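You operate a simulated robot arm through the tools that you are given. There is no shell and no other tool. Be economical: measure what you need, move in short steps, check, and stop when the job is done.

You are at the controls of a simulated two-armed robot. One attempt, no reset.

## Task
Pick up the small bottle with the red cap with one hand, pass it to the other hand and put it on the right end of the film shelf. Take the blue guide piece on the top of the black bench and put it away on the low shelf of the side table. Open the lower drawer of the grey bench, put the purple label ring in the inside of the lower drawer of the grey bench and shut the drawer again. Take the grey rail gauge and leave it on the tap ledge top. Put the teal cloth pad on the top of the grey bench away on the ledge under door 6. Put two of the crumpled label scraps from the top of the grey bench on the top of the side table. Any order will do. Set down upright: small bottle with the red cap.

Only the result counts: the job must be done as asked and must still hold three seconds after the hand-in. Knocking over, shifting, dropping, spilling or breaking anything else fails it. Lids that push on must go on centred and level and be pressed home; caps that screw on are set level and turned clockwise until they are tight. Flat cloth is picked up by pressing the open fingertips on it (5 to 10 N) and closing them slowly along it; thin cloth reads only 2 to 8 mm in the jaws.

## Robot
Two 7-joint arms with two-finger parallel grippers on one trunk, on a base that drives. Base frame: it is fixed to the floor where the robot stands at the start and does not move with it; the origin is under the middle of the robot, x ahead of it, y to its left, z up; the surface under the hand at the start is at about z = 0.85. Lengths are in m, angles in rad, forces in N, time in s.
The left shoulder is at the start at [0.11, 0.169, 1.506], the right one opposite. With the tool pointing down near the work surface each hand reaches from about 0.38 to 0.72 m from the robot's upright axis, wherever it stands, measured 20 degrees to its own side. Places, roughly: blue guide piece (16x4x5 cm) [0.5, -0.9, 0.9]; crumpled label scrap (5x4x4 cm) [-6.1, 2, 0.9]; grey rail gauge [-7.5, 2.5, 1]; inside of the lower drawer of the grey bench [-6.3, 1.9, 0.4]; ledge under door 6 (14x53 cm) [-2.92, 2.92, 0.66]; low shelf of the side table (52x26 cm) [-5.44, 3.06, 0.22]; lower drawer of the grey bench [-6.2, 2, 0.5]; purple label ring (6x6x5 cm) [-7.7, 2.6, 0.9]; right end of the film shelf (15x16 cm) [-0.7, 2.44, 0.8]; small bottle with the red cap (7x7x22 cm) [0.7, -0.1, 0.9]; tap ledge top (24x24 cm) [-6.14, 4.06, 0.92]; teal cloth pad (7x7x4 cm) [-7.1, 2.2, 0.9]; top of the side table [-5.4, 3.1, 0.9]. Payload 1.57 kg a hand.
Tool frame (each hand has its own): the origin (TCP) lies between the finger pads and is the grasp point; the fingertips stand 0.03 m ahead of it; z points along the fingers, y is the line along which they close. Largest opening 0.08 m; finger width 0.017, thickness 0.012; the body of the gripper, 0.04 by 0.082 m, starts 0.08 m behind the TCP.
Orientation is told as [roll, pitch, yaw] about the base's x, y, z axes, in that order, counted from this pose: with the fingers straight down and closing along the base's y, the tool's x points along the base's -x, its y along +y and its z along -z.

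## Interface
- The arms move only by the tool arm_command. It takes "left_plan", "right_plan" or both (then of equal length, played together; a hand with none holds still); each is one flat list of numbers, 7 for each row, row after row: the shift along the tool's x, y, z in m, then the turn, a rotation vector about the tool's x, y, z in rad, then the gripper command, from -1 (shut) to 1 (fully open), values between in proportion. In form: [dx, dy, dz, rx, ry, rz, hand, dx, dy, dz, rx, ry, rz, hand, ...]. A call has 1 to 10 rows; each row shifts and turns the commanded pose from where the row before left it, along the tool's axes as they then stand. Each row takes 0.2 s and may step no farther than 0.05 m and 0.15 rad from the row before; otherwise, or with a gripper value out of range, the whole call is refused. Where a pose cannot be reached the arm comes as near as it can. A force on the tool above 40 N (or 10 N above the force at the start of the call, whichever is more), or a blocked arm, ends the call early, and 0.2 s more pass. Each finger travels about 0.072 m/s and halts on what it meets, pressing with about 37 N; the grip force reading is that of the motor and also rises with nothing between the fingers. The clock runs only during rows and for 0.2 s after the last one: add rows that do not move to give the fingers time. The reply holds the time, the measured pose of the TCP, the force on the tool along the base axes, the opening and the grip force, in the units named above and with some noise, with the torque about the TCP (base axes, N m) and any sound that the robot's microphone picked up.
- Cameras (640 x 400 px; columns grow to the right, rows downward): "scene" is now at [0.1373, -0.0298, 1.6881]; the picture's right is [-0.44, -0.90, 0.00], its down [-0.70, 0.35, -0.62] and it looks along [0.56, -0.28, -0.79] (base axes); focal length 260 px, centre (320, 200). "left" rides on the left gripper at [0.072, 0.007, -0.122] in its tool frame; the picture's right is [-0.09, 1.00, 0.00], its down [-0.84, -0.08, -0.54] and it looks along [-0.54, -0.05, 0.84] (tool axes); focal length 238 px, centre (320, 200). "right" rides on the right gripper at [0.072, -0.007, -0.122] in its tool frame; the picture's right is [0.09, 1.00, 0.00], its down [-0.84, 0.08, -0.54] and it looks along [-0.54, 0.05, 0.84] (tool axes); focal length 238 px, centre (320, 200). There is no depth. A picture from a camera that has moved, and an enlarged one, comes with that camera's place and axes in the base frame and with its lens. The place of the scene camera against the robot may be out by one fixed shift of up to 0.018 m in any direction.
- camera(camera): a new picture of that camera. The clock stands still meanwhile.
- slide_trunk(by): slides the trunk up (or, below 0, down) by that many m; the arms and the scene camera ride with it, the base frame stays. It gives what a move gives, with no picture.
- drive_base(legs): drives the robot by 1 to 6 legs, each [ahead, left, turn to the left] in m, m and rad, along the robot's own axes; the way and the turn of a leg run together, so that a leg with both is an arc; at most 1.5 m and 3.142 rad a leg. The arms and the cameras ride along, it lands a little off, and it stops where it bumps. It gives what a move gives.
- turn_head(pan, tilt): turns the head with the scene camera to pan (to the left, within 1.501 rad either way) and tilt (down, from -0.506 to 1.204), counted from straight ahead of the robot. It gives what a move gives.
- zoom(camera, box): a new picture of the part [left, top, right, bottom] of that camera's present view, enlarged. The clock stands still meanwhile.
- finish_job(): hands the job in; it is judged then, once.

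Work in short steps. Places have to be worked out from the pictures, the camera data and where the tool is seen: move nearer, look again, correct. Check each grasp and each placing, and mend what went wrong. You have 493 turns and 264 pictures in all, those below and enlarged ones among them. Open the grippers and draw the arms clear of the work before you hand the job in, unless the task says otherwise.

The tools are called as a command line: name --argument value ..., lists and objects as JSON in quotes. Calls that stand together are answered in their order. arm_command: Moves the arms, as the interface text tells. Its arguments: {"type":"object","properties":{"left_plan":{"type":"array","items":{"type":"number"}},"right_plan":{"type":"array","items":{"type":"number"}}},"required":[]} The other tools are called the same way: slide_trunk (by) slides the trunk up or down; drive_base (legs) drives the base; turn_head (pan, tilt) turns the head that bears the scene camera; camera (camera) takes a picture; zoom (camera, box) takes an enlarged picture of a part of a camera's view; finish_job () hands the job in.

At the start:

```text
t: 0.0
left_tool_pos: [0.6402, -0.0099, 1.1968]
left_orientation: [0.001, 0.001, 0.002]
left_ft_force: [-0.4, -0.9, 0.1]
left_torque: [-0.03, -0.02, -0.03]
left_gripper_width: 0.0801
left_grip_force: 0.0
right_tool_pos: [0.3657, -0.4156, 0.9995]
right_orientation: [0.001, 0.0, 0.002]
right_ft_force: [0.1, -0.2, -0.3]
right_torque: [-0.02, -0.01, -0.06]
right_gripper_width: 0.08
right_grip_force: 0.2
trunk travel left (down, up): [-0.82, 0.07]
robot x, y, heading: [-0.0006, 0.0009, 0.002]
head pan, tilt: [-0.461, 0.902]
```

scene: 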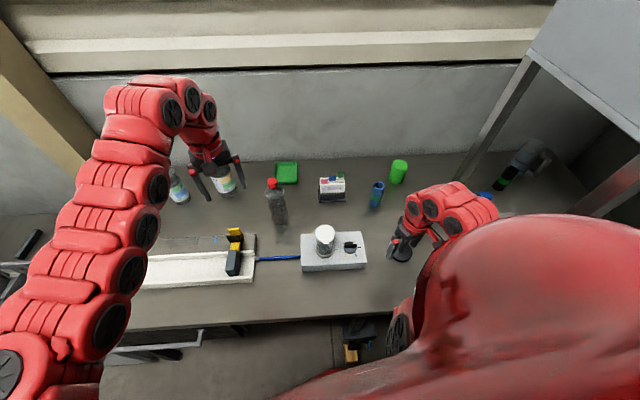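
right: 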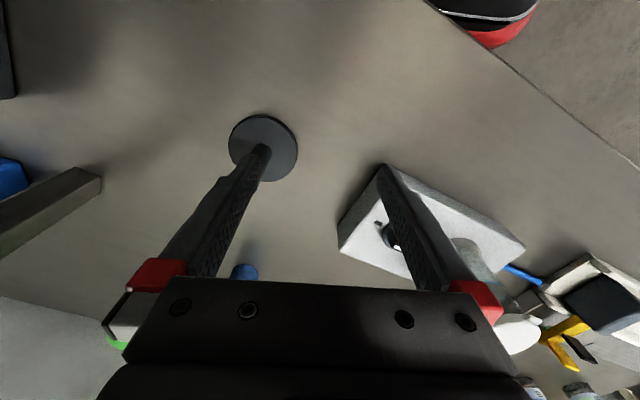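
left: 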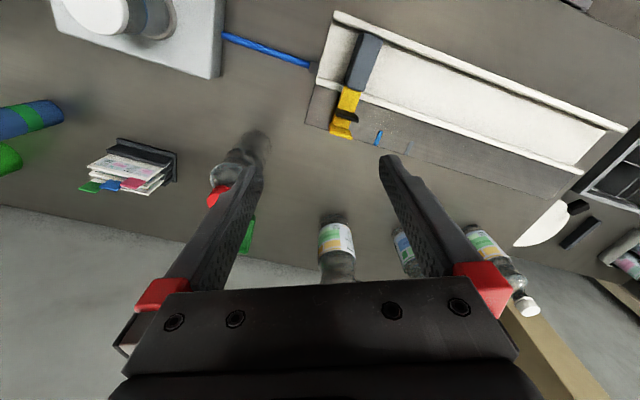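

I'll look more closely at the bottle and the surroundings before moving anything.

zoom --camera "scene" --box '[200, 130, 420, 290]'

zoom --camera "left" --box '[140, 100, 340, 280]'

```text
2.50 times, centred on (310, 210) of scene
camera zoom: at [0.1373, -0.0298, 1.6881], right [-0.44, -0.9, 0.0], down [-0.7, 0.35, -0.62], along [0.56, -0.28, -0.79], focal length 649 px, centre (345, 175)
```

zoom: 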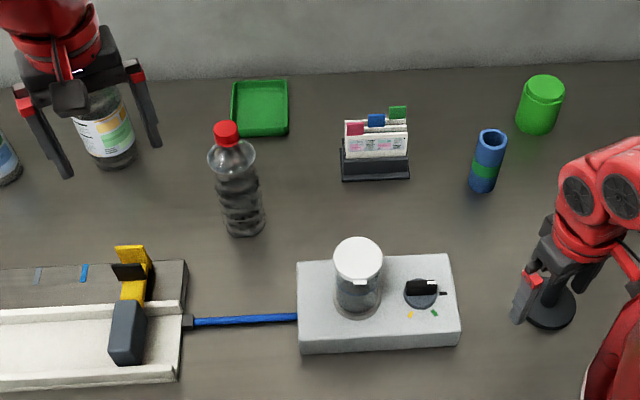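

```text
2.22 times, centred on (240, 190) of left
camera zoom: at [0.5694, -0.0032, 1.3187], right [0.09, 1.0, 0.0], down [0.84, -0.08, 0.54], along [0.54, -0.05, -0.84], focal length 530 px, centre (498, 222)
```

zoom: 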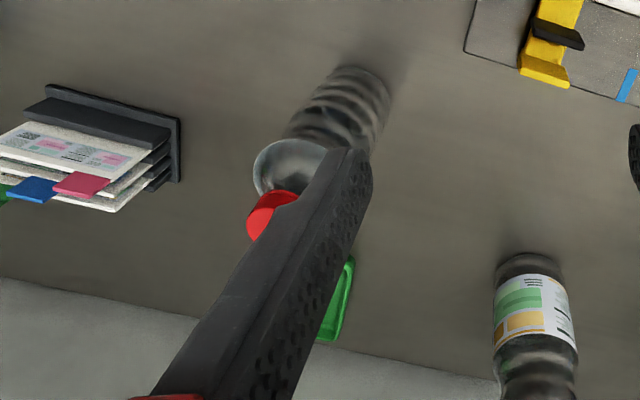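

Cap centre triangulates to about (0.71, -0.145, top z≈1.07). Before deciding on how to grip, I'll look at where the film shelf is.

turn_head --pan 1.5 --tilt 0.35

camera --camera "scene"

turn_head --pan -1.0 --tilt 0.8

camera --camera "scene"

```text
t: 1.9
left_tool_pos: [0.6396, -0.0091, 1.1964]
left_orientation: [0.001, 0.0, -0.001]
left_ft_force: [-0.7, -0.3, -0.4]
left_torque: [0.01, 0.01, 0.01]
left_gripper_width: 0.0802
left_grip_force: 0.0
right_tool_pos: [0.3651, -0.4154, 0.9988]
right_orientation: [-0.002, 0.002, 0.0]
right_ft_force: [-1.0, 0.4, 0.5]
right_torque: [-0.01, -0.01, 0.01]
right_gripper_width: 0.0799
right_grip_force: 0.2
trunk travel left (down, up): [-0.82, 0.07]
robot x, y, heading: [-0.0016, -0.0012, 0.0]
head pan, tilt: [1.499, 0.351]
```

```text
258 pictures are left
camera scene: at [0.0765, 0.0966, 1.7358], right [1.0, -0.07, 0.0], down [-0.02, -0.34, -0.94], along [0.07, 0.94, -0.34], focal length 260 px, centre (320, 200)
```

scene: 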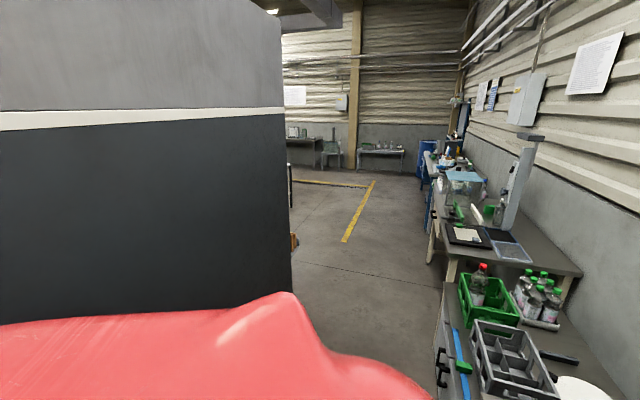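

```text
t: 4.2
left_tool_pos: [0.6395, -0.0082, 1.1964]
left_orientation: [0.001, 0.0, 0.001]
left_ft_force: [0.7, -0.2, -0.3]
left_torque: [0.01, 0.0, 0.01]
left_gripper_width: 0.0799
left_grip_force: 0.1
right_tool_pos: [0.3656, -0.4149, 0.9996]
right_orientation: [-0.001, -0.001, -0.001]
right_ft_force: [-0.4, 0.4, 0.4]
right_torque: [0.03, -0.02, 0.05]
right_gripper_width: 0.0798
right_grip_force: 0.1
trunk travel left (down, up): [-0.82, 0.07]
robot x, y, heading: [0.0001, 0.0001, 0.005]
head pan, tilt: [-1.0, 0.799]
```

```text
257 pictures are left
camera scene: at [0.1134, -0.0642, 1.6962], right [-0.84, -0.54, 0.0], down [-0.39, 0.6, -0.7], along [0.38, -0.59, -0.72], focal length 260 px, centre (320, 200)
```

scene: 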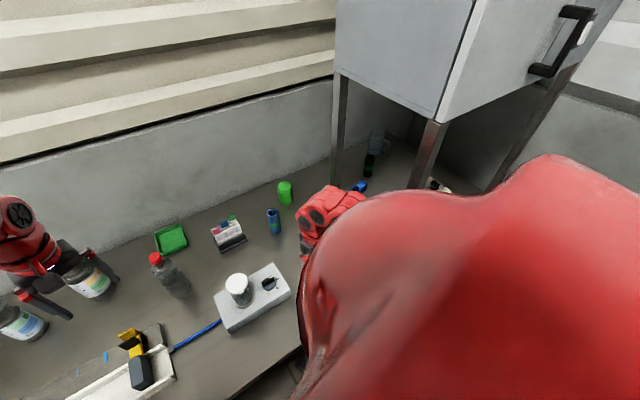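

The bottle goes to a shelf on the big machine behind left; I'll take the bottle by its cap with the left hand from above, then pass it to the right. Moving the left hand above the cap.

arm_command --left_plan '[-0.0235, -0.0457, 0, 0, 0, 0, 1, -0.0235, -0.0457, 0, 0, 0, 0, 1, -0.0235, -0.0457, 0, 0, 0, 0, 1, 0, 0, 0, 0, 0, 0, 1]'

camera --camera "left"

```text
refused: row 1 steps farther than a row can; nothing moved
```

```text
256 pictures are left
camera left: at [0.5695, -0.0032, 1.3187], right [0.09, 1.0, 0.0], down [0.84, -0.08, 0.54], along [0.54, -0.05, -0.84], focal length 238 px, centre (320, 200)
```

left: 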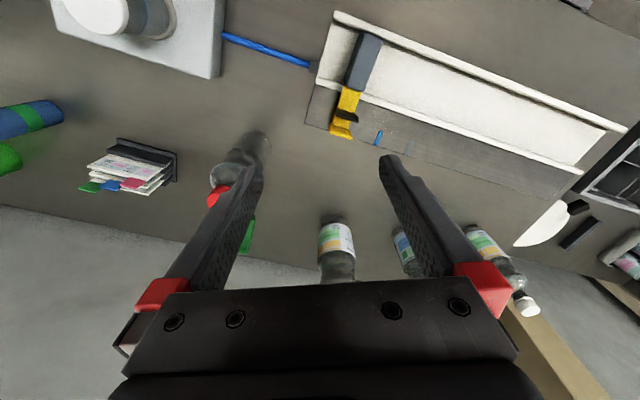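

The step was too long; splitting in four.

arm_command --left_plan '[-0.0175, -0.0343, 0, 0, 0, 0, 1, -0.0175, -0.0343, 0, 0, 0, 0, 1, -0.0175, -0.0343, 0, 0, 0, 0, 1, -0.0175, -0.0343, 0, 0, 0, 0, 1, 0, 0, 0, 0, 0, 0, 1]'

camera --camera "left"

```text
t: 5.4
left_tool_pos: [0.6733, -0.0781, 1.1964]
left_orientation: [-0.001, 0.001, 0.0]
left_ft_force: [-0.2, -0.6, 0.1]
left_torque: [-0.01, -0.03, 0.0]
left_gripper_width: 0.0799
left_grip_force: 0.0
left hand out of reach, approached as far as the arm can: row 3, 4
right_tool_pos: [0.3655, -0.4159, 0.9987]
right_orientation: [0.0, 0.0, -0.001]
right_ft_force: [-0.1, 0.0, -0.6]
right_torque: [0.02, -0.02, -0.03]
right_gripper_width: 0.0803
right_grip_force: 0.1
trunk travel left (down, up): [-0.82, 0.07]
robot x, y, heading: [0.0005, -0.0051, 0.001]
head pan, tilt: [-1.0, 0.799]
```

```text
255 pictures are left
camera left: at [0.6031, -0.0728, 1.3188], right [0.09, 1.0, 0.0], down [0.84, -0.08, 0.54], along [0.54, -0.05, -0.84], focal length 238 px, centre (320, 200)
```

left: 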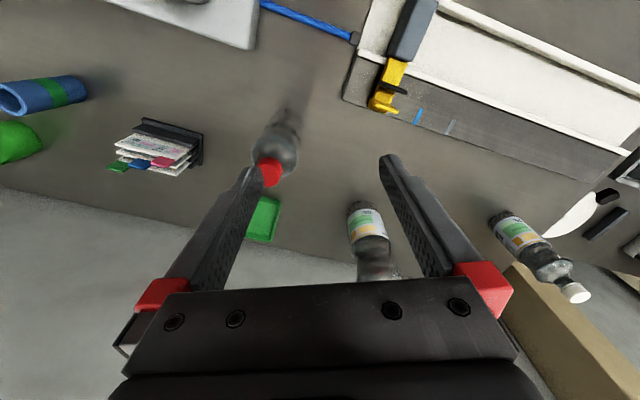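

The reach falls short, so I'll raise the right hand for clearance and drive the base to the right and slightly ahead.

arm_command --right_plan '[0, 0, -0.05, 0, 0, 0, 1, 0, 0, -0.05, 0, 0, 0, 1, 0, 0, -0.05, 0, 0, 0, 1]'

drive_base --legs '[[0.04, -0.28, 0]]'

camera --camera "left"

```text
t: 6.2
left_tool_pos: [0.6729, -0.0773, 1.1964]
left_orientation: [-0.001, 0.0, 0.001]
left_ft_force: [-0.5, 0.1, 0.0]
left_torque: [-0.03, 0.02, -0.03]
left_gripper_width: 0.0801
left_grip_force: 0.0
right_tool_pos: [0.361, -0.4068, 1.0179]
right_orientation: [-0.001, -0.014, -0.002]
right_ft_force: [-0.1, -0.1, 0.4]
right_torque: [-0.02, -0.05, 0.0]
right_gripper_width: 0.0799
right_grip_force: 0.0
right hand out of reach, approached as far as the arm can: row 1, 2, 3
trunk travel left (down, up): [-0.82, 0.07]
robot x, y, heading: [-0.0019, -0.0006, 0.005]
head pan, tilt: [-1.0, 0.799]
```

```text
t: 7.0
left_tool_pos: [0.6767, -0.0842, 1.1965]
left_orientation: [-0.003, 0.0, 0.003]
left_ft_force: [0.5, -0.5, 0.4]
left_torque: [-0.01, 0.01, -0.03]
left_gripper_width: 0.0799
left_grip_force: 0.0
right_tool_pos: [0.3631, -0.4142, 1.0184]
right_orientation: [0.0, -0.014, -0.001]
right_ft_force: [0.3, -0.1, 1.1]
right_torque: [-0.04, -0.01, 0.0]
right_gripper_width: 0.0799
right_grip_force: 0.1
trunk travel left (down, up): [-0.82, 0.07]
robot x, y, heading: [0.0046, -0.0093, -0.001]
head pan, tilt: [-1.0, 0.799]
stopped in leg 1: the robot was blocked; the commanded pose is now the measured one
```

```text
254 pictures are left
camera left: at [0.6047, -0.0779, 1.3195], right [0.09, 1.0, 0.0], down [0.84, -0.07, 0.54], along [0.54, -0.05, -0.84], focal length 238 px, centre (320, 200)
```

left: 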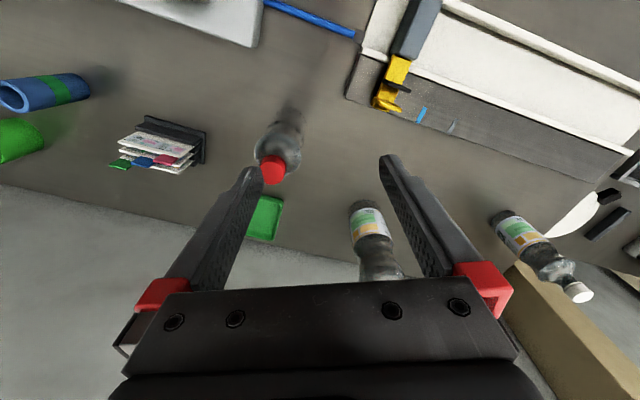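

Forward is blocked by the bench; driving purely sideways with a slight step back.

drive_base --legs '[[-0.02, 0, 0], [0, -0.27, 0]]'

camera --camera "left"

```text
t: 8.4
left_tool_pos: [0.6543, -0.1274, 1.1952]
left_orientation: [-0.001, 0.002, 0.002]
left_ft_force: [0.2, -0.9, 0.3]
left_torque: [0.0, 0.01, 0.03]
left_gripper_width: 0.0803
left_grip_force: 0.1
right_tool_pos: [0.3412, -0.4596, 1.0173]
right_orientation: [0.002, -0.011, -0.001]
right_ft_force: [-0.4, -1.0, -0.2]
right_torque: [0.07, 0.03, 0.01]
right_gripper_width: 0.08
right_grip_force: 0.1
trunk travel left (down, up): [-0.82, 0.07]
robot x, y, heading: [-0.0216, -0.0483, -0.002]
head pan, tilt: [-1.0, 0.799]
stopped in leg 2: the robot was blocked; the commanded pose is now the measured one
```

```text
253 pictures are left
camera left: at [0.5849, -0.1224, 1.3179], right [0.09, 1.0, 0.0], down [0.84, -0.07, 0.54], along [0.54, -0.05, -0.84], focal length 238 px, centre (320, 200)
```

left: 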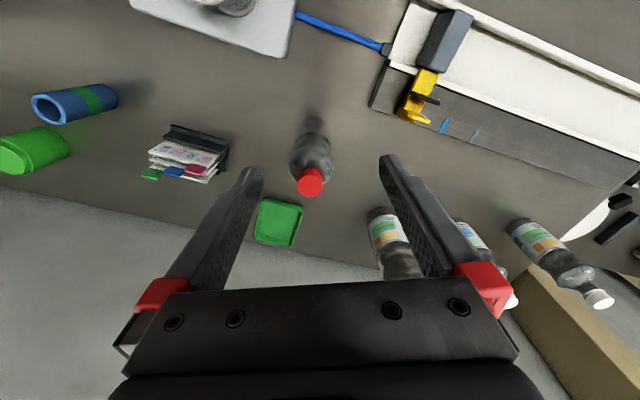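

Something on the right blocks the base. Look around the feet.

turn_head --pan -1.5 --tilt 0.7

camera --camera "scene"

turn_head --pan 0 --tilt 1.2

camera --camera "scene"

turn_head --pan 1.2 --tilt 0.8

camera --camera "scene"

```text
t: 9.3
left_tool_pos: [0.653, -0.1267, 1.1967]
left_orientation: [-0.002, 0.001, 0.003]
left_ft_force: [-0.6, -0.5, 0.3]
left_torque: [-0.06, -0.03, 0.02]
left_gripper_width: 0.0802
left_grip_force: 0.1
right_tool_pos: [0.3389, -0.4582, 1.0172]
right_orientation: [-0.001, -0.012, -0.002]
right_ft_force: [0.8, 0.3, 0.3]
right_torque: [0.0, 0.03, -0.03]
right_gripper_width: 0.0802
right_grip_force: 0.1
trunk travel left (down, up): [-0.82, 0.07]
robot x, y, heading: [-0.0203, -0.0515, -0.004]
head pan, tilt: [-1.499, 0.7]
```

```text
252 pictures are left
camera scene: at [0.0545, -0.1307, 1.7045], right [-1.0, -0.07, 0.0], down [-0.05, 0.64, -0.77], along [0.05, -0.76, -0.64], focal length 260 px, centre (320, 200)
```

scene: 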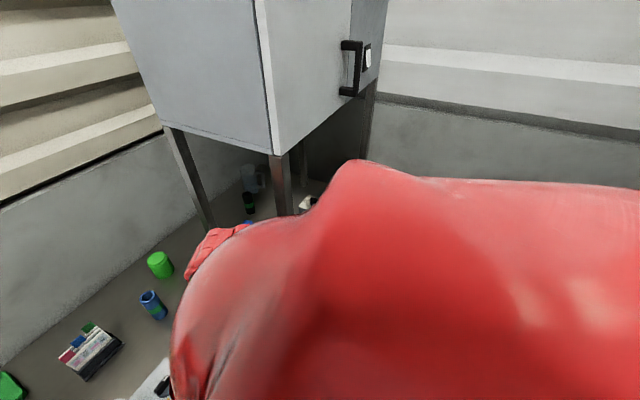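

```text
t: 10.9
left_tool_pos: [0.6535, -0.1283, 1.1968]
left_orientation: [-0.001, 0.001, 0.004]
left_ft_force: [0.6, -0.7, 0.5]
left_torque: [0.0, 0.0, 0.0]
left_gripper_width: 0.08
left_grip_force: 0.1
right_tool_pos: [0.3399, -0.46, 1.0173]
right_orientation: [0.003, -0.012, -0.003]
right_ft_force: [0.1, -0.6, -0.3]
right_torque: [0.0, -0.02, -0.01]
right_gripper_width: 0.0799
right_grip_force: 0.1
trunk travel left (down, up): [-0.82, 0.07]
robot x, y, heading: [-0.0198, -0.0516, 0.006]
head pan, tilt: [0.0, 1.201]
```

```text
251 pictures are left
camera scene: at [0.1038, -0.0481, 1.6684], right [0.0, -1.0, 0.0], down [-0.93, 0.0, -0.36], along [0.36, 0.0, -0.93], focal length 260 px, centre (320, 200)
```

scene: 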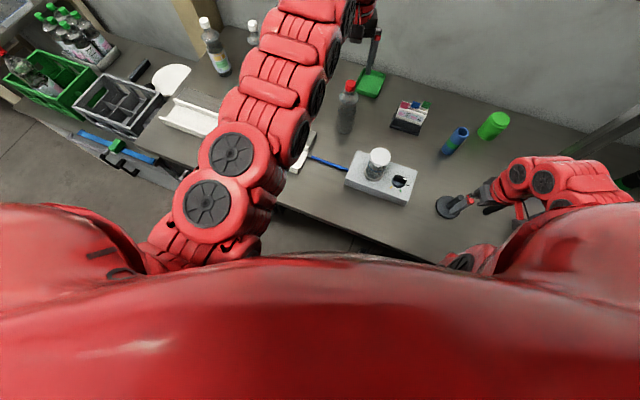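

```text
t: 12.3
left_tool_pos: [0.6536, -0.1288, 1.1958]
left_orientation: [0.0, 0.001, 0.004]
left_ft_force: [0.2, 0.5, 0.1]
left_torque: [0.02, 0.0, 0.03]
left_gripper_width: 0.0797
left_grip_force: 0.1
right_tool_pos: [0.3388, -0.4588, 1.0158]
right_orientation: [0.003, -0.012, -0.001]
right_ft_force: [0.8, -0.1, -0.6]
right_torque: [0.01, 0.0, 0.03]
right_gripper_width: 0.0801
right_grip_force: 0.1
trunk travel left (down, up): [-0.82, 0.07]
robot x, y, heading: [-0.021, -0.052, -0.003]
head pan, tilt: [1.201, 0.799]
```

```text
250 pictures are left
camera scene: at [0.0773, 0.027, 1.6961], right [0.93, -0.36, 0.0], down [-0.26, -0.67, -0.7], along [0.25, 0.65, -0.72], focal length 260 px, centre (320, 200)
```

scene: 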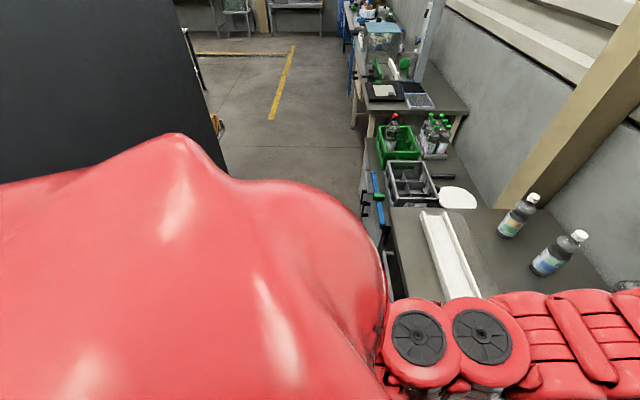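

The bench turns out rotated about −0.36 rad against the base frame (its edge runs from (0.52,0.37) to (0.22,−0.42)). I'll back off slightly, turn to face it squarely, then approach.

drive_base --legs '[[-0.03, 0.03, 0], [0, 0, -0.36], [0.1, 0, 0]]'

turn_head --pan 0 --tilt 0.9

camera --camera "scene"

```text
t: 14.8
left_tool_pos: [0.5712, -0.3375, 1.2052]
left_orientation: [-0.005, -0.012, -0.364]
left_ft_force: [-0.9, -0.3, 0.0]
left_torque: [-0.01, 0.0, -0.01]
left_gripper_width: 0.0797
left_grip_force: 0.1
right_tool_pos: [0.1488, -0.5357, 1.02]
right_orientation: [-0.001, 0.0, -0.398]
right_ft_force: [0.1, 0.0, 0.3]
right_torque: [0.02, 0.0, 0.0]
right_gripper_width: 0.0802
right_grip_force: 0.1
trunk travel left (down, up): [-0.82, 0.07]
robot x, y, heading: [-0.0226, -0.0305, -0.377]
head pan, tilt: [1.201, 0.799]
stopped in leg 3: the robot was blocked; the commanded pose is now the measured one
```

```text
t: 16.2
left_tool_pos: [0.5694, -0.3385, 1.2059]
left_orientation: [-0.004, -0.014, -0.363]
left_ft_force: [0.1, -0.7, 1.0]
left_torque: [-0.02, 0.02, -0.01]
left_gripper_width: 0.0801
left_grip_force: 0.0
right_tool_pos: [0.1491, -0.5348, 1.02]
right_orientation: [0.004, -0.004, -0.392]
right_ft_force: [0.7, 0.1, -0.1]
right_torque: [-0.01, -0.02, 0.01]
right_gripper_width: 0.0798
right_grip_force: 0.1
trunk travel left (down, up): [-0.82, 0.07]
robot x, y, heading: [-0.021, -0.0321, -0.371]
head pan, tilt: [0.0, 0.901]
```

```text
249 pictures are left
camera scene: at [0.0958, -0.0735, 1.6902], right [-0.36, -0.93, 0.0], down [-0.72, 0.28, -0.63], along [0.59, -0.23, -0.78], focal length 260 px, centre (320, 200)
```

scene: 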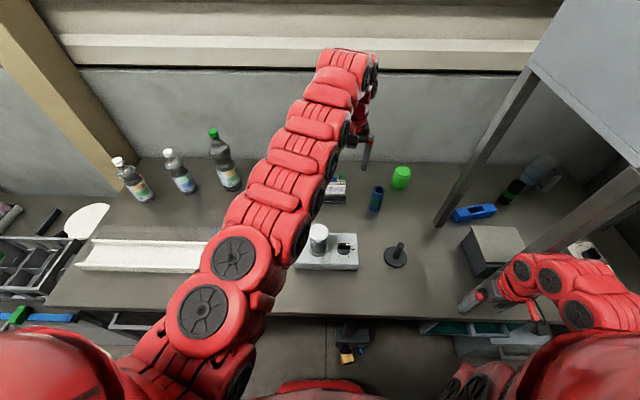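

The base is now square to the bench; the bottle lies straight ahead of the left shoulder but far. I'll move the left hand 0.24 m to its left while tilting the fingers forward 0.6 rad to gain reach.

arm_command --left_plan '[0, 0.048, 0, 0, -0.12, 0, 1, 0, 0.048, 0, 0, -0.12, 0, 1, 0, 0.048, 0, 0, -0.12, 0, 1, 0, 0.048, 0, 0, -0.12, 0, 1, 0, 0.048, 0, 0, -0.12, 0, 1, 0, 0, 0, 0, 0, 0, 1]'

camera --camera "left"

camera --camera "scene"

```text
t: 17.6
left_tool_pos: [0.6678, -0.123, 1.2006]
left_orientation: [-0.002, -0.614, -0.36]
left_ft_force: [0.3, 0.3, -0.8]
left_torque: [-0.01, -0.01, 0.0]
left_gripper_width: 0.0803
left_grip_force: 0.0
left hand out of reach, approached as far as the arm can: row 3
right_tool_pos: [0.1483, -0.5346, 1.0185]
right_orientation: [0.005, 0.0, -0.391]
right_ft_force: [-0.7, -0.8, 0.2]
right_torque: [-0.03, -0.03, 0.0]
right_gripper_width: 0.0804
right_grip_force: 0.0
trunk travel left (down, up): [-0.82, 0.07]
robot x, y, heading: [-0.0227, -0.0319, -0.367]
head pan, tilt: [0.0, 0.901]
```

```text
248 pictures are left
camera left: at [0.5506, -0.0721, 1.2591], right [0.42, 0.9, 0.05], down [0.32, -0.2, 0.93], along [0.85, -0.38, -0.38], focal length 238 px, centre (320, 200)
```

left: 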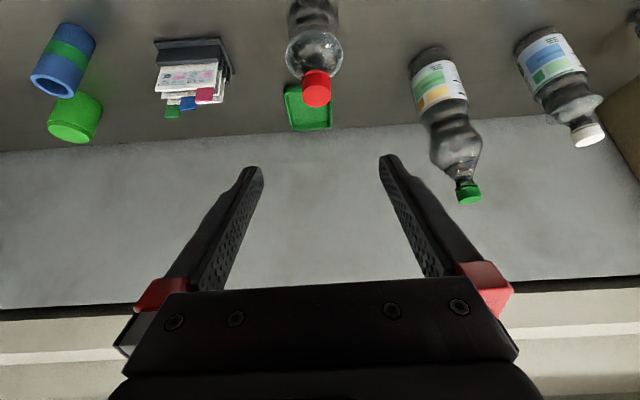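

```text
247 pictures are left
camera scene: at [0.0953, -0.0741, 1.6901], right [-0.36, -0.93, 0.0], down [-0.72, 0.28, -0.63], along [0.59, -0.23, -0.78], focal length 260 px, centre (320, 200)
```

scene: 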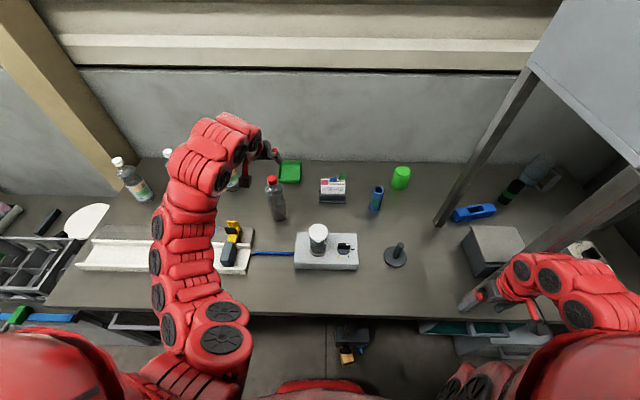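

Both views agree on the cap at about (0.713, −0.146, 1.06). Lowering the open, tilted fingers around the cap.

arm_command --left_plan '[0.01, -0.0014, 0.0355, 0, 0, 0, 1, 0.01, -0.0014, 0.0355, 0, 0, 0, 1, 0.01, -0.0014, 0.0355, 0, 0, 0, 1, 0.01, -0.0014, 0.0355, 0, 0, 0, 1, 0, 0, 0, 0, 0, 0, 1]'

camera --camera "left"

zoom --camera "scene" --box '[190, 120, 350, 240]'

```text
t: 18.8
left_tool_pos: [0.7098, -0.1456, 1.0618]
left_orientation: [-0.002, -0.614, -0.361]
left_ft_force: [-0.6, -1.3, 0.8]
left_torque: [0.0, 0.0, 0.03]
left_gripper_width: 0.08
left_grip_force: 0.1
right_tool_pos: [0.1479, -0.535, 1.0194]
right_orientation: [0.004, -0.002, -0.389]
right_ft_force: [-0.6, -0.9, -0.4]
right_torque: [0.02, -0.01, -0.01]
right_gripper_width: 0.0801
right_grip_force: 0.0
trunk travel left (down, up): [-0.82, 0.07]
robot x, y, heading: [-0.0245, -0.0335, -0.367]
head pan, tilt: [0.0, 0.901]
```

```text
246 pictures are left
camera left: at [0.5926, -0.0949, 1.1194], right [0.42, 0.9, 0.05], down [0.32, -0.2, 0.93], along [0.85, -0.38, -0.37], focal length 238 px, centre (320, 200)
```

left: 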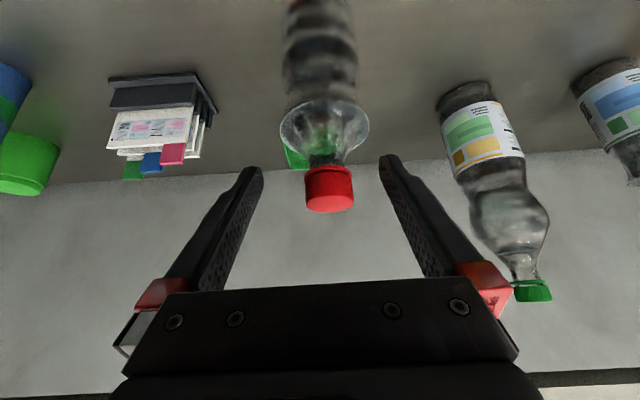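

```text
3.33 times, centred on (270, 180) of scene
camera zoom: at [0.0953, -0.0743, 1.6901], right [-0.36, -0.93, 0.0], down [-0.72, 0.28, -0.63], along [0.59, -0.23, -0.78], focal length 866 px, centre (487, 267)
```

zoom: 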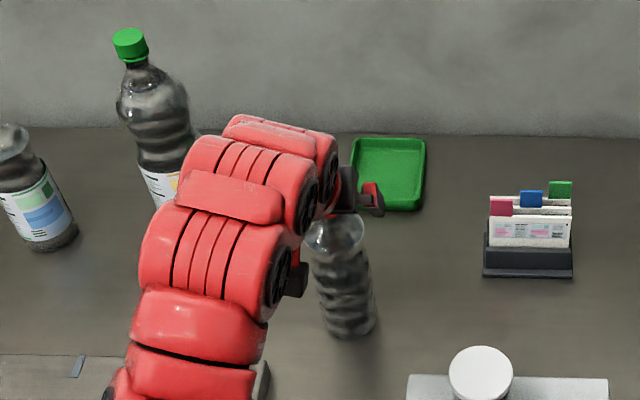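

The cap is centred between the fingers but slightly beyond the TCP (~12 mm along the camera axis). Nudging forward and closing.

arm_command --left_plan '[-0.0065, 0.004, 0.01, 0, 0, 0, 1, 0, 0, 0, 0, 0, 0, 0.3, 0, 0, 0, 0, 0, 0, -0.4, 0, 0, 0, 0, 0, 0, -1, 0, 0, 0, 0, 0, 0, -1, 0, 0, 0, 0, 0, 0, -1]'

camera --camera "left"

```text
t: 20.2
left_tool_pos: [0.7216, -0.1473, 1.0574]
left_orientation: [-0.003, -0.612, -0.363]
left_ft_force: [-0.7, -0.3, 0.0]
left_torque: [0.05, 0.0, -0.01]
left_gripper_width: 0.0304
left_grip_force: 36.9
right_tool_pos: [0.1484, -0.5354, 1.0184]
right_orientation: [0.003, -0.004, -0.389]
right_ft_force: [0.1, 0.7, -0.5]
right_torque: [0.01, 0.01, 0.01]
right_gripper_width: 0.08
right_grip_force: 0.2
trunk travel left (down, up): [-0.82, 0.07]
robot x, y, heading: [-0.0236, -0.0351, -0.373]
head pan, tilt: [0.0, 0.901]
```

```text
244 pictures are left
camera left: at [0.6044, -0.0953, 1.1157], right [0.42, 0.9, 0.05], down [0.32, -0.2, 0.93], along [0.85, -0.38, -0.38], focal length 238 px, centre (320, 200)
```

left: 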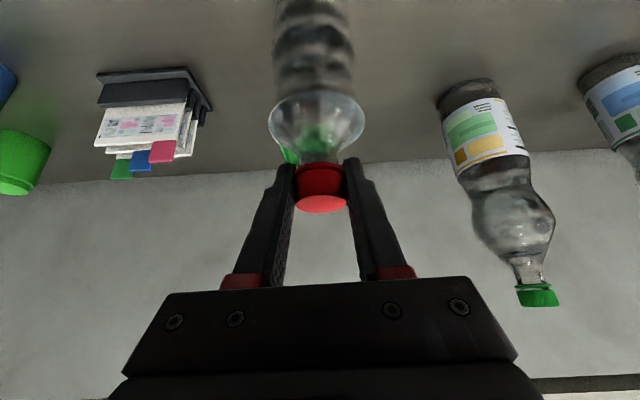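

Cap held firmly (30 mm). Lifting straight up 0.10 m.

arm_command --left_plan '[-0.0144, 0, -0.0204, 0, 0, 0, -1, -0.0173, 0, -0.0245, 0, 0, 0, -1, -0.0173, 0, -0.0245, 0, 0, 0, -1, -0.0086, 0, -0.0123, 0, 0, 0, -1, 0, 0, 0, 0, 0, 0, -1]'

camera --camera "left"

```text
t: 21.4
left_tool_pos: [0.7217, -0.1463, 1.1588]
left_orientation: [-0.003, -0.613, -0.361]
left_ft_force: [-0.5, -0.1, -5.4]
left_torque: [0.0, 0.01, 0.01]
left_gripper_width: 0.0305
left_grip_force: 37.5
right_tool_pos: [0.1482, -0.537, 1.0186]
right_orientation: [0.004, -0.001, -0.391]
right_ft_force: [-1.6, -0.4, 1.4]
right_torque: [0.05, -0.02, -0.01]
right_gripper_width: 0.0802
right_grip_force: 0.0
trunk travel left (down, up): [-0.82, 0.07]
robot x, y, heading: [-0.0247, -0.031, -0.368]
head pan, tilt: [0.0, 0.901]
```

```text
243 pictures are left
camera left: at [0.6049, -0.0951, 1.2176], right [0.42, 0.9, 0.05], down [0.32, -0.2, 0.93], along [0.85, -0.38, -0.38], focal length 238 px, centre (320, 200)
```

left: 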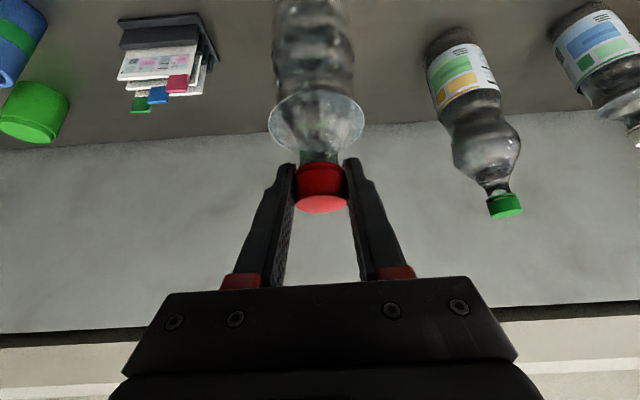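

Bottle hangs upright (≈0.55 kg). Bringing it a bit nearer and higher, while the right hand moves up, ahead and left to free space for turning horizontal.

arm_command --left_plan '[0.017, -0.008, -0.0275, 0, 0, 0, -1, 0.017, -0.008, -0.0275, 0, 0, 0, -1, 0.017, -0.008, -0.0275, 0, 0, 0, -1, 0.017, -0.008, -0.0275, 0, 0, 0, -1, 0, 0, 0, 0, 0, 0, -1]' --right_plan '[-0.035, 0.015, -0.02, 0, 0, 0, 1, -0.03, 0.015, -0.03, 0, 0, 0, 1, -0.03, 0.015, -0.03, 0, 0, 0, 1, -0.03, 0.015, -0.03, 0, 0, 0, 1, 0, 0, 0, 0, 0, 0, 1]'

```text
t: 21.9
left_tool_pos: [0.6511, -0.1888, 1.1798]
left_orientation: [-0.007, -0.62, -0.412]
left_ft_force: [1.9, 2.3, -5.3]
left_torque: [0.0, 0.02, -0.11]
left_gripper_width: 0.0299
left_grip_force: 37.0
right_tool_pos: [0.1483, -0.5356, 1.0193]
right_orientation: [0.016, -0.012, -0.444]
right_ft_force: [33.9, 61.0, 18.5]
right_torque: [-7.63, 3.65, 2.83]
right_gripper_width: 0.08
right_grip_force: 0.0
right hand out of reach, approached as far as the arm can: row 1, 2
trunk travel left (down, up): [-0.82, 0.07]
robot x, y, heading: [-0.0396, -0.0475, -0.425]
head pan, tilt: [0.0, 0.901]
stopped in row 2 (right hand): the force on the tool passed its limit at 75 N (the readings are from after the stop); the commanded pose is now the measured one
```

The right hand is caught on something; look before anything else.

camera --camera "right"

turn_head --pan -0.6 --tilt 1.0

camera --camera "scene"

```text
242 pictures are left
camera right: at [0.0788, -0.5119, 1.1405], right [0.34, 0.94, 0.02], down [0.78, -0.3, 0.55], along [0.52, -0.18, -0.83], focal length 238 px, centre (320, 200)
```

right: 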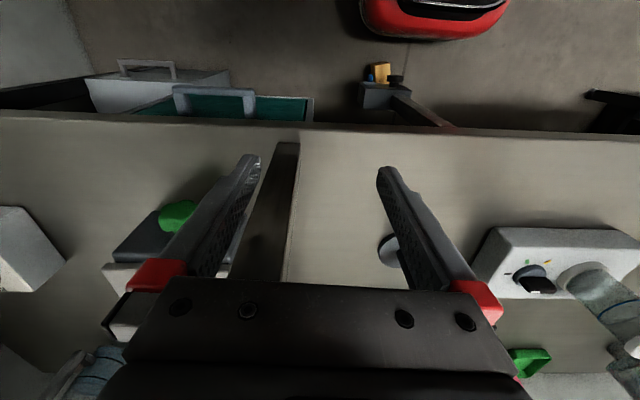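

```text
t: 22.9
left_tool_pos: [0.647, -0.19, 1.1843]
left_orientation: [-0.002, -0.625, -0.416]
left_ft_force: [-0.3, -0.1, -4.9]
left_torque: [-0.02, 0.05, -0.03]
left_gripper_width: 0.0302
left_grip_force: 37.4
right_tool_pos: [0.149, -0.535, 1.0182]
right_orientation: [0.018, -0.019, -0.436]
right_ft_force: [-0.8, -0.2, -0.3]
right_torque: [0.01, 0.0, -0.03]
right_gripper_width: 0.0797
right_grip_force: 0.0
trunk travel left (down, up): [-0.82, 0.07]
robot x, y, heading: [-0.0339, -0.0501, -0.418]
head pan, tilt: [-0.6, 1.0]
```

```text
241 pictures are left
camera scene: at [0.0335, -0.1198, 1.6836], right [-0.85, -0.52, -0.01], down [-0.43, 0.71, -0.56], along [0.3, -0.47, -0.83], focal length 260 px, centre (320, 200)
```

scene: 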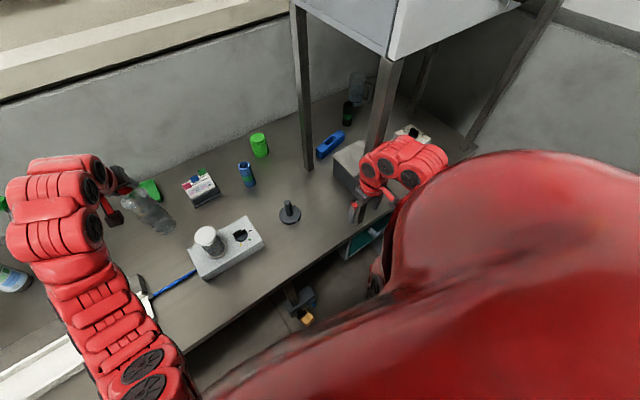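

The right finger is against the front-left cabinet leg, at about (0.166, −0.587). The base was nudged too. I'll back the base straight away from the bench to get free room.

drive_base --legs '[[-0.3, 0.0, 0]]'

turn_head --pan 0 --tilt 0.8

camera --camera "scene"

```text
t: 23.7
left_tool_pos: [0.6509, -0.1905, 1.1776]
left_orientation: [-0.007, -0.615, -0.417]
left_ft_force: [0.2, 0.5, -5.0]
left_torque: [-0.01, 0.0, -0.02]
left_gripper_width: 0.0304
left_grip_force: 37.2
right_tool_pos: [0.1483, -0.5344, 1.0178]
right_orientation: [0.017, -0.011, -0.449]
right_ft_force: [16.4, 33.3, 12.5]
right_torque: [-4.17, 1.58, 1.42]
right_gripper_width: 0.0801
right_grip_force: 0.1
trunk travel left (down, up): [-0.82, 0.07]
robot x, y, heading: [-0.0397, -0.046, -0.423]
head pan, tilt: [-0.6, 1.0]
stopped in leg 1: the robot was blocked; the commanded pose is now the measured one
```

```text
t: 24.7
left_tool_pos: [0.6491, -0.1899, 1.1803]
left_orientation: [-0.004, -0.62, -0.415]
left_ft_force: [0.2, 0.1, -5.3]
left_torque: [0.03, 0.03, 0.03]
left_gripper_width: 0.0303
left_grip_force: 37.3
right_tool_pos: [0.1499, -0.535, 1.0178]
right_orientation: [0.017, -0.015, -0.445]
right_ft_force: [8.3, 17.5, 9.6]
right_torque: [-2.2, 0.62, 0.74]
right_gripper_width: 0.0797
right_grip_force: 0.0
trunk travel left (down, up): [-0.82, 0.07]
robot x, y, heading: [-0.037, -0.0468, -0.426]
head pan, tilt: [0.0, 0.799]
```

```text
240 pictures are left
camera scene: at [0.0757, -0.0917, 1.6987], right [-0.41, -0.91, 0.0], down [-0.64, 0.29, -0.71], along [0.65, -0.29, -0.7], focal length 260 px, centre (320, 200)
```

scene: 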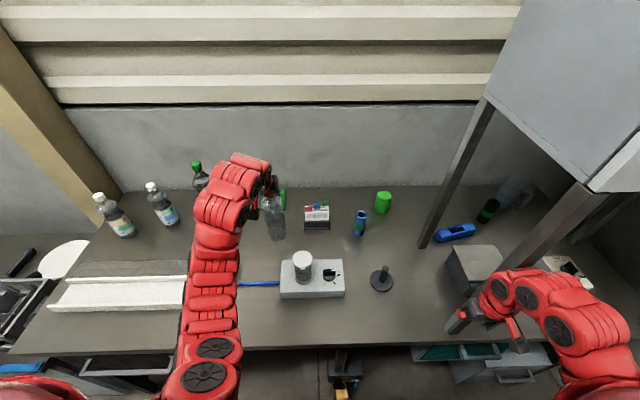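

The hand is pressed sideways (force to robot-left), so the leg lies on its right side. I'll move the right hand to the left a little and watch the force.

arm_command --right_plan '[0, 0.015, 0, 0, 0, 0, 1, 0, 0.015, 0, 0, 0, 0, 1, 0, 0, 0, 0, 0, 0, 1]'

camera --camera "right"

```text
t: 24.9
left_tool_pos: [0.6523, -0.1915, 1.1755]
left_orientation: [-0.005, -0.613, -0.416]
left_ft_force: [0.1, 0.2, -5.7]
left_torque: [-0.02, 0.0, -0.03]
left_gripper_width: 0.0305
left_grip_force: 36.9
right_tool_pos: [0.1493, -0.5352, 1.0187]
right_orientation: [0.017, -0.016, -0.457]
right_ft_force: [18.4, 45.1, 21.1]
right_torque: [-5.86, 1.6, 1.84]
right_gripper_width: 0.0801
right_grip_force: 0.1
trunk travel left (down, up): [-0.82, 0.07]
robot x, y, heading: [-0.0434, -0.0402, -0.431]
head pan, tilt: [0.0, 0.799]
stopped in row 1 (right hand): the force on the tool passed its limit at 48 N (the readings are from after the stop); the commanded pose is now the measured one
```

```text
239 pictures are left
camera right: at [0.0795, -0.5105, 1.1393], right [0.36, 0.93, 0.02], down [0.77, -0.3, 0.55], along [0.52, -0.19, -0.83], focal length 238 px, centre (320, 200)
```

right: 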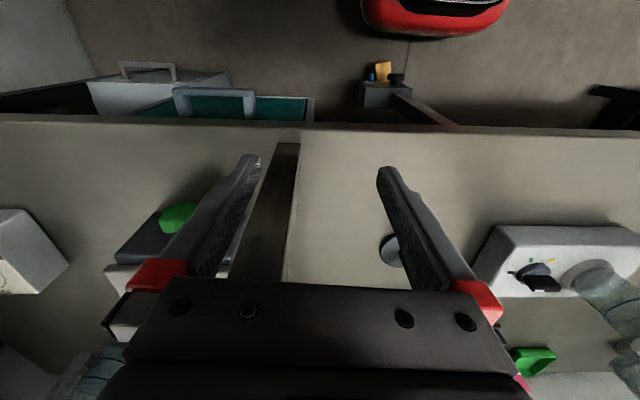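

The readings are puzzling; a close look at the right hand and the leg from the head camera.

turn_head --pan -0.6 --tilt 0.8

zoom --camera "scene" --box '[280, 100, 520, 250]'

```text
t: 25.9
left_tool_pos: [0.6495, -0.1914, 1.1801]
left_orientation: [-0.003, -0.619, -0.417]
left_ft_force: [0.7, -0.7, -5.7]
left_torque: [-0.02, 0.0, -0.02]
left_gripper_width: 0.0306
left_grip_force: 36.6
right_tool_pos: [0.1483, -0.5345, 1.0175]
right_orientation: [0.014, -0.012, -0.453]
right_ft_force: [13.0, 19.2, 9.5]
right_torque: [-2.5, 1.2, 0.93]
right_gripper_width: 0.0801
right_grip_force: 0.0
trunk travel left (down, up): [-0.82, 0.07]
robot x, y, heading: [-0.0397, -0.0442, -0.421]
head pan, tilt: [-0.6, 0.799]
```

```text
2.67 times, centred on (400, 175) of scene
camera zoom: at [0.045, -0.1289, 1.6984], right [-0.85, -0.52, -0.01], down [-0.36, 0.61, -0.71], along [0.37, -0.6, -0.71], focal length 693 px, centre (107, 267)
```

zoom: 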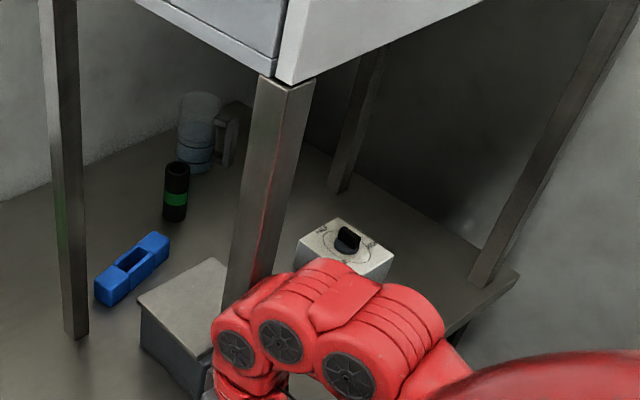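

The wrist links sit just this side of the leg. The contact pushes the hand to robot-left, so I'll drive the base a few cm purely left.

drive_base --legs '[[0, 0.05, 0]]'

```text
t: 26.9
left_tool_pos: [0.6775, -0.1619, 1.1729]
left_orientation: [0.007, -0.608, -0.424]
left_ft_force: [-2.3, -0.2, -3.4]
left_torque: [0.05, 0.03, 0.07]
left_gripper_width: 0.0304
left_grip_force: 36.5
right_tool_pos: [0.1767, -0.5035, 1.0098]
right_orientation: [0.026, -0.005, -0.448]
right_ft_force: [-1.7, -1.1, 1.0]
right_torque: [0.06, -0.09, -0.01]
right_gripper_width: 0.0799
right_grip_force: 0.0
trunk travel left (down, up): [-0.82, 0.07]
robot x, y, heading: [-0.0176, 0.0004, -0.429]
head pan, tilt: [-0.6, 0.799]
```

Free now. Backing away from the bench.

drive_base --legs '[[0, 0.05, 0], [-0.3, 0, 0.05]]'

turn_head --pan 0 --tilt 0.8

camera --camera "scene"

```text
t: 29.4
left_tool_pos: [0.4406, 0.0415, 1.1675]
left_orientation: [0.0, -0.599, -0.366]
left_ft_force: [0.2, 0.2, -5.9]
left_torque: [0.0, 0.01, -0.03]
left_gripper_width: 0.0304
left_grip_force: 36.9
right_tool_pos: [-0.0422, -0.3268, 1.0103]
right_orientation: [0.019, 0.003, -0.393]
right_ft_force: [0.8, 0.1, -0.1]
right_torque: [0.02, 0.01, 0.0]
right_gripper_width: 0.08
right_grip_force: 0.1
trunk travel left (down, up): [-0.82, 0.07]
robot x, y, heading: [-0.2723, 0.1569, -0.367]
head pan, tilt: [-0.6, 0.799]
```

```text
t: 30.4
left_tool_pos: [0.439, 0.0422, 1.1683]
left_orientation: [-0.002, -0.602, -0.366]
left_ft_force: [-0.3, 0.0, -5.6]
left_torque: [-0.03, 0.03, 0.0]
left_gripper_width: 0.0303
left_grip_force: 37.5
right_tool_pos: [-0.0429, -0.3267, 1.0109]
right_orientation: [0.021, 0.003, -0.395]
right_ft_force: [0.9, 0.2, 0.2]
right_torque: [-0.01, -0.02, 0.02]
right_gripper_width: 0.08
right_grip_force: 0.1
trunk travel left (down, up): [-0.82, 0.07]
robot x, y, heading: [-0.2716, 0.1603, -0.371]
head pan, tilt: [0.0, 0.799]
```

```text
237 pictures are left
camera scene: at [-0.1297, 0.1051, 1.696], right [-0.36, -0.93, 0.0], down [-0.67, 0.26, -0.7], along [0.65, -0.25, -0.72], focal length 260 px, centre (320, 200)
```

scene: 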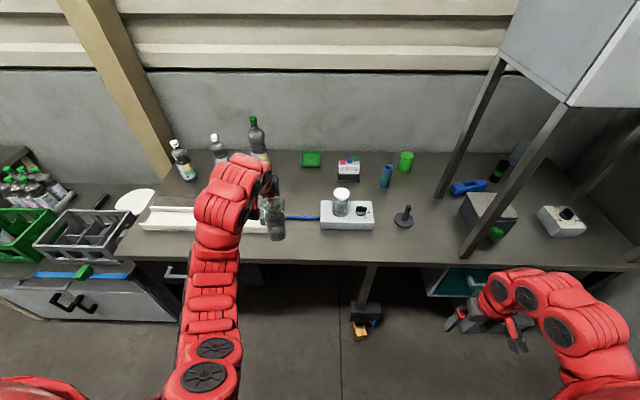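

Bench is undisturbed. Now in free space: turning the right hand horizontal (pitching forward) while moving it ahead/up, and drawing the bottle back to ~0.52 m ahead.

arm_command --right_plan '[-0.012, 0, -0.007, 0, -0.15, 0, 1, -0.0129, 0, -0.0051, 0, -0.15, 0, 1, -0.0135, 0, -0.0031, 0, -0.15, 0, 1, -0.0138, 0, -0.0011, 0, -0.15, 0, 1, -0.0138, 0, 0.001, 0, -0.15, 0, 1, -0.0135, 0, 0.0031, 0, -0.15, 0, 1, -0.013, 0, 0.005, 0, -0.15, 0, 1, -0.012, 0, 0.0069, 0, -0.15, 0, 1, -0.0109, 0, 0.0086, 0, -0.15, 0, 1, -0.0095, 0, 0.0102, 0, -0.15, 0, 1]' --left_plan '[0.0131, -0.004, -0.0127, 0, 0, 0, -1, 0.0131, -0.004, -0.0127, 0, 0, 0, -1, 0.0131, -0.004, -0.0127, 0, 0, 0, -1, 0.0131, -0.004, -0.0127, 0, 0, 0, -1, 0.0131, -0.004, -0.0127, 0, 0, 0, -1, 0.0131, -0.004, -0.0127, 0, 0, 0, -1, 0.0131, -0.004, -0.0127, 0, 0, 0, -1, 0.0131, -0.004, -0.0127, 0, 0, 0, -1, 0.0131, -0.004, -0.0127, 0, 0, 0, -1, 0.0131, -0.004, -0.0127, 0, 0, 0, -1]'

camera --camera "scene"

```text
t: 32.6
left_tool_pos: [0.3022, 0.0628, 1.1898]
left_orientation: [-0.001, -0.6, -0.364]
left_ft_force: [0.8, -0.3, -5.4]
left_torque: [0.02, 0.0, 0.01]
left_gripper_width: 0.0305
left_grip_force: 36.4
left hand out of reach, approached as far as the arm can: row 8, 9, 10
right_tool_pos: [0.071, -0.3807, 1.0779]
right_orientation: [0.263, -1.496, -0.657]
right_ft_force: [0.5, 0.1, 0.1]
right_torque: [0.0, -0.05, 0.01]
right_gripper_width: 0.08
right_grip_force: 0.0
right hand out of reach, approached as far as the arm can: row 4
trunk travel left (down, up): [-0.82, 0.07]
robot x, y, heading: [-0.2708, 0.1604, -0.373]
head pan, tilt: [0.0, 0.799]
```

```text
236 pictures are left
camera scene: at [-0.1296, 0.1057, 1.696], right [-0.36, -0.93, 0.0], down [-0.67, 0.26, -0.7], along [0.65, -0.25, -0.72], focal length 260 px, centre (320, 200)
```

scene: 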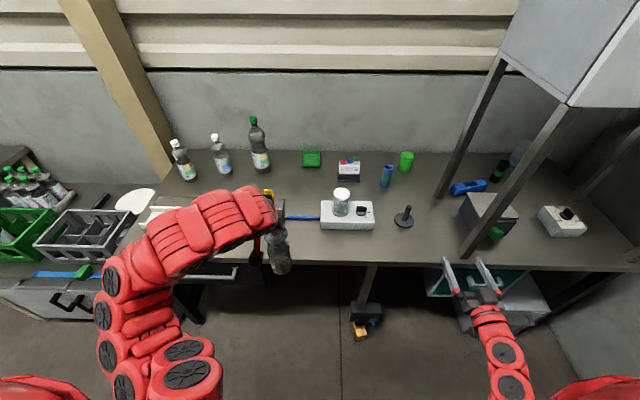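

Right hand is horizontal, pointing ahead at robot-frame (0.515, −0.38, z 1.08); bottle body is at about (0.57, 0.12). Moving right hand left by 0.2 m and yawing it 0.7 rad left.

arm_command --right_plan '[0, 0.04, 0, 0, -0.075, 0, 1, 0, 0.04, 0, 0, 0, 0, 1, 0, 0.04, 0, 0, 0, 0, 1, 0, 0.04, 0, 0, 0, 0, 1, 0, 0.04, 0, 0, 0, 0, 1, 0, 0, 0, -0.14, 0, 0, 1, 0, 0, 0, -0.14, 0, 0, 1, 0, 0, 0, -0.14, 0, 0, 1, 0, 0, 0, -0.14, 0, 0, 1, 0, 0, 0, -0.14, 0, 0, 1]'

camera --camera "scene"

camera --camera "right"

```text
t: 34.8
left_tool_pos: [0.3029, 0.0616, 1.1895]
left_orientation: [-0.001, -0.601, -0.366]
left_ft_force: [0.6, 0.6, -5.1]
left_torque: [0.0, 0.04, -0.02]
left_gripper_width: 0.0306
left_grip_force: 37.3
right_tool_pos: [0.1468, -0.2016, 1.0956]
right_orientation: [-3.1, -1.51, -2.983]
right_ft_force: [-0.8, -0.2, -0.3]
right_torque: [-0.01, 0.0, 0.02]
right_gripper_width: 0.0798
right_grip_force: 0.1
right hand out of reach, approached as far as the arm can: row 9
trunk travel left (down, up): [-0.82, 0.07]
robot x, y, heading: [-0.2708, 0.1582, -0.374]
head pan, tilt: [0.0, 0.799]
```

```text
235 pictures are left
camera scene: at [-0.1301, 0.1044, 1.696], right [-0.36, -0.93, 0.0], down [-0.67, 0.26, -0.7], along [0.65, -0.25, -0.72], focal length 260 px, centre (320, 200)
```

scene: 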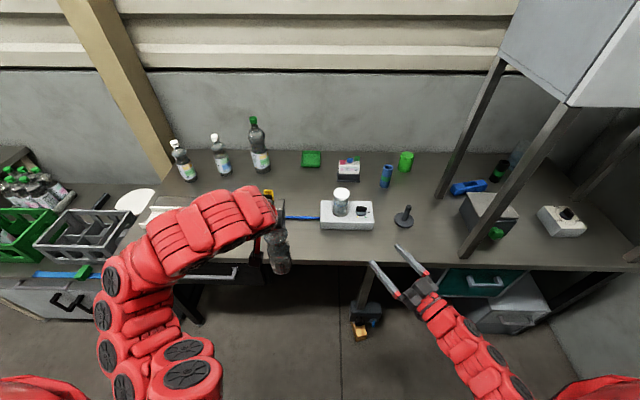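

```text
234 pictures are left
camera right: at [0.0342, -0.2319, 1.0155], right [-0.19, 0.98, -0.09], down [-0.6, -0.04, 0.8], along [0.78, 0.21, 0.59], focal length 238 px, centre (320, 200)
```

right: 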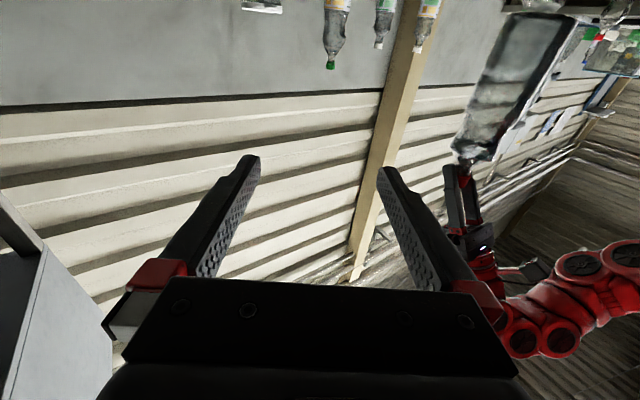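

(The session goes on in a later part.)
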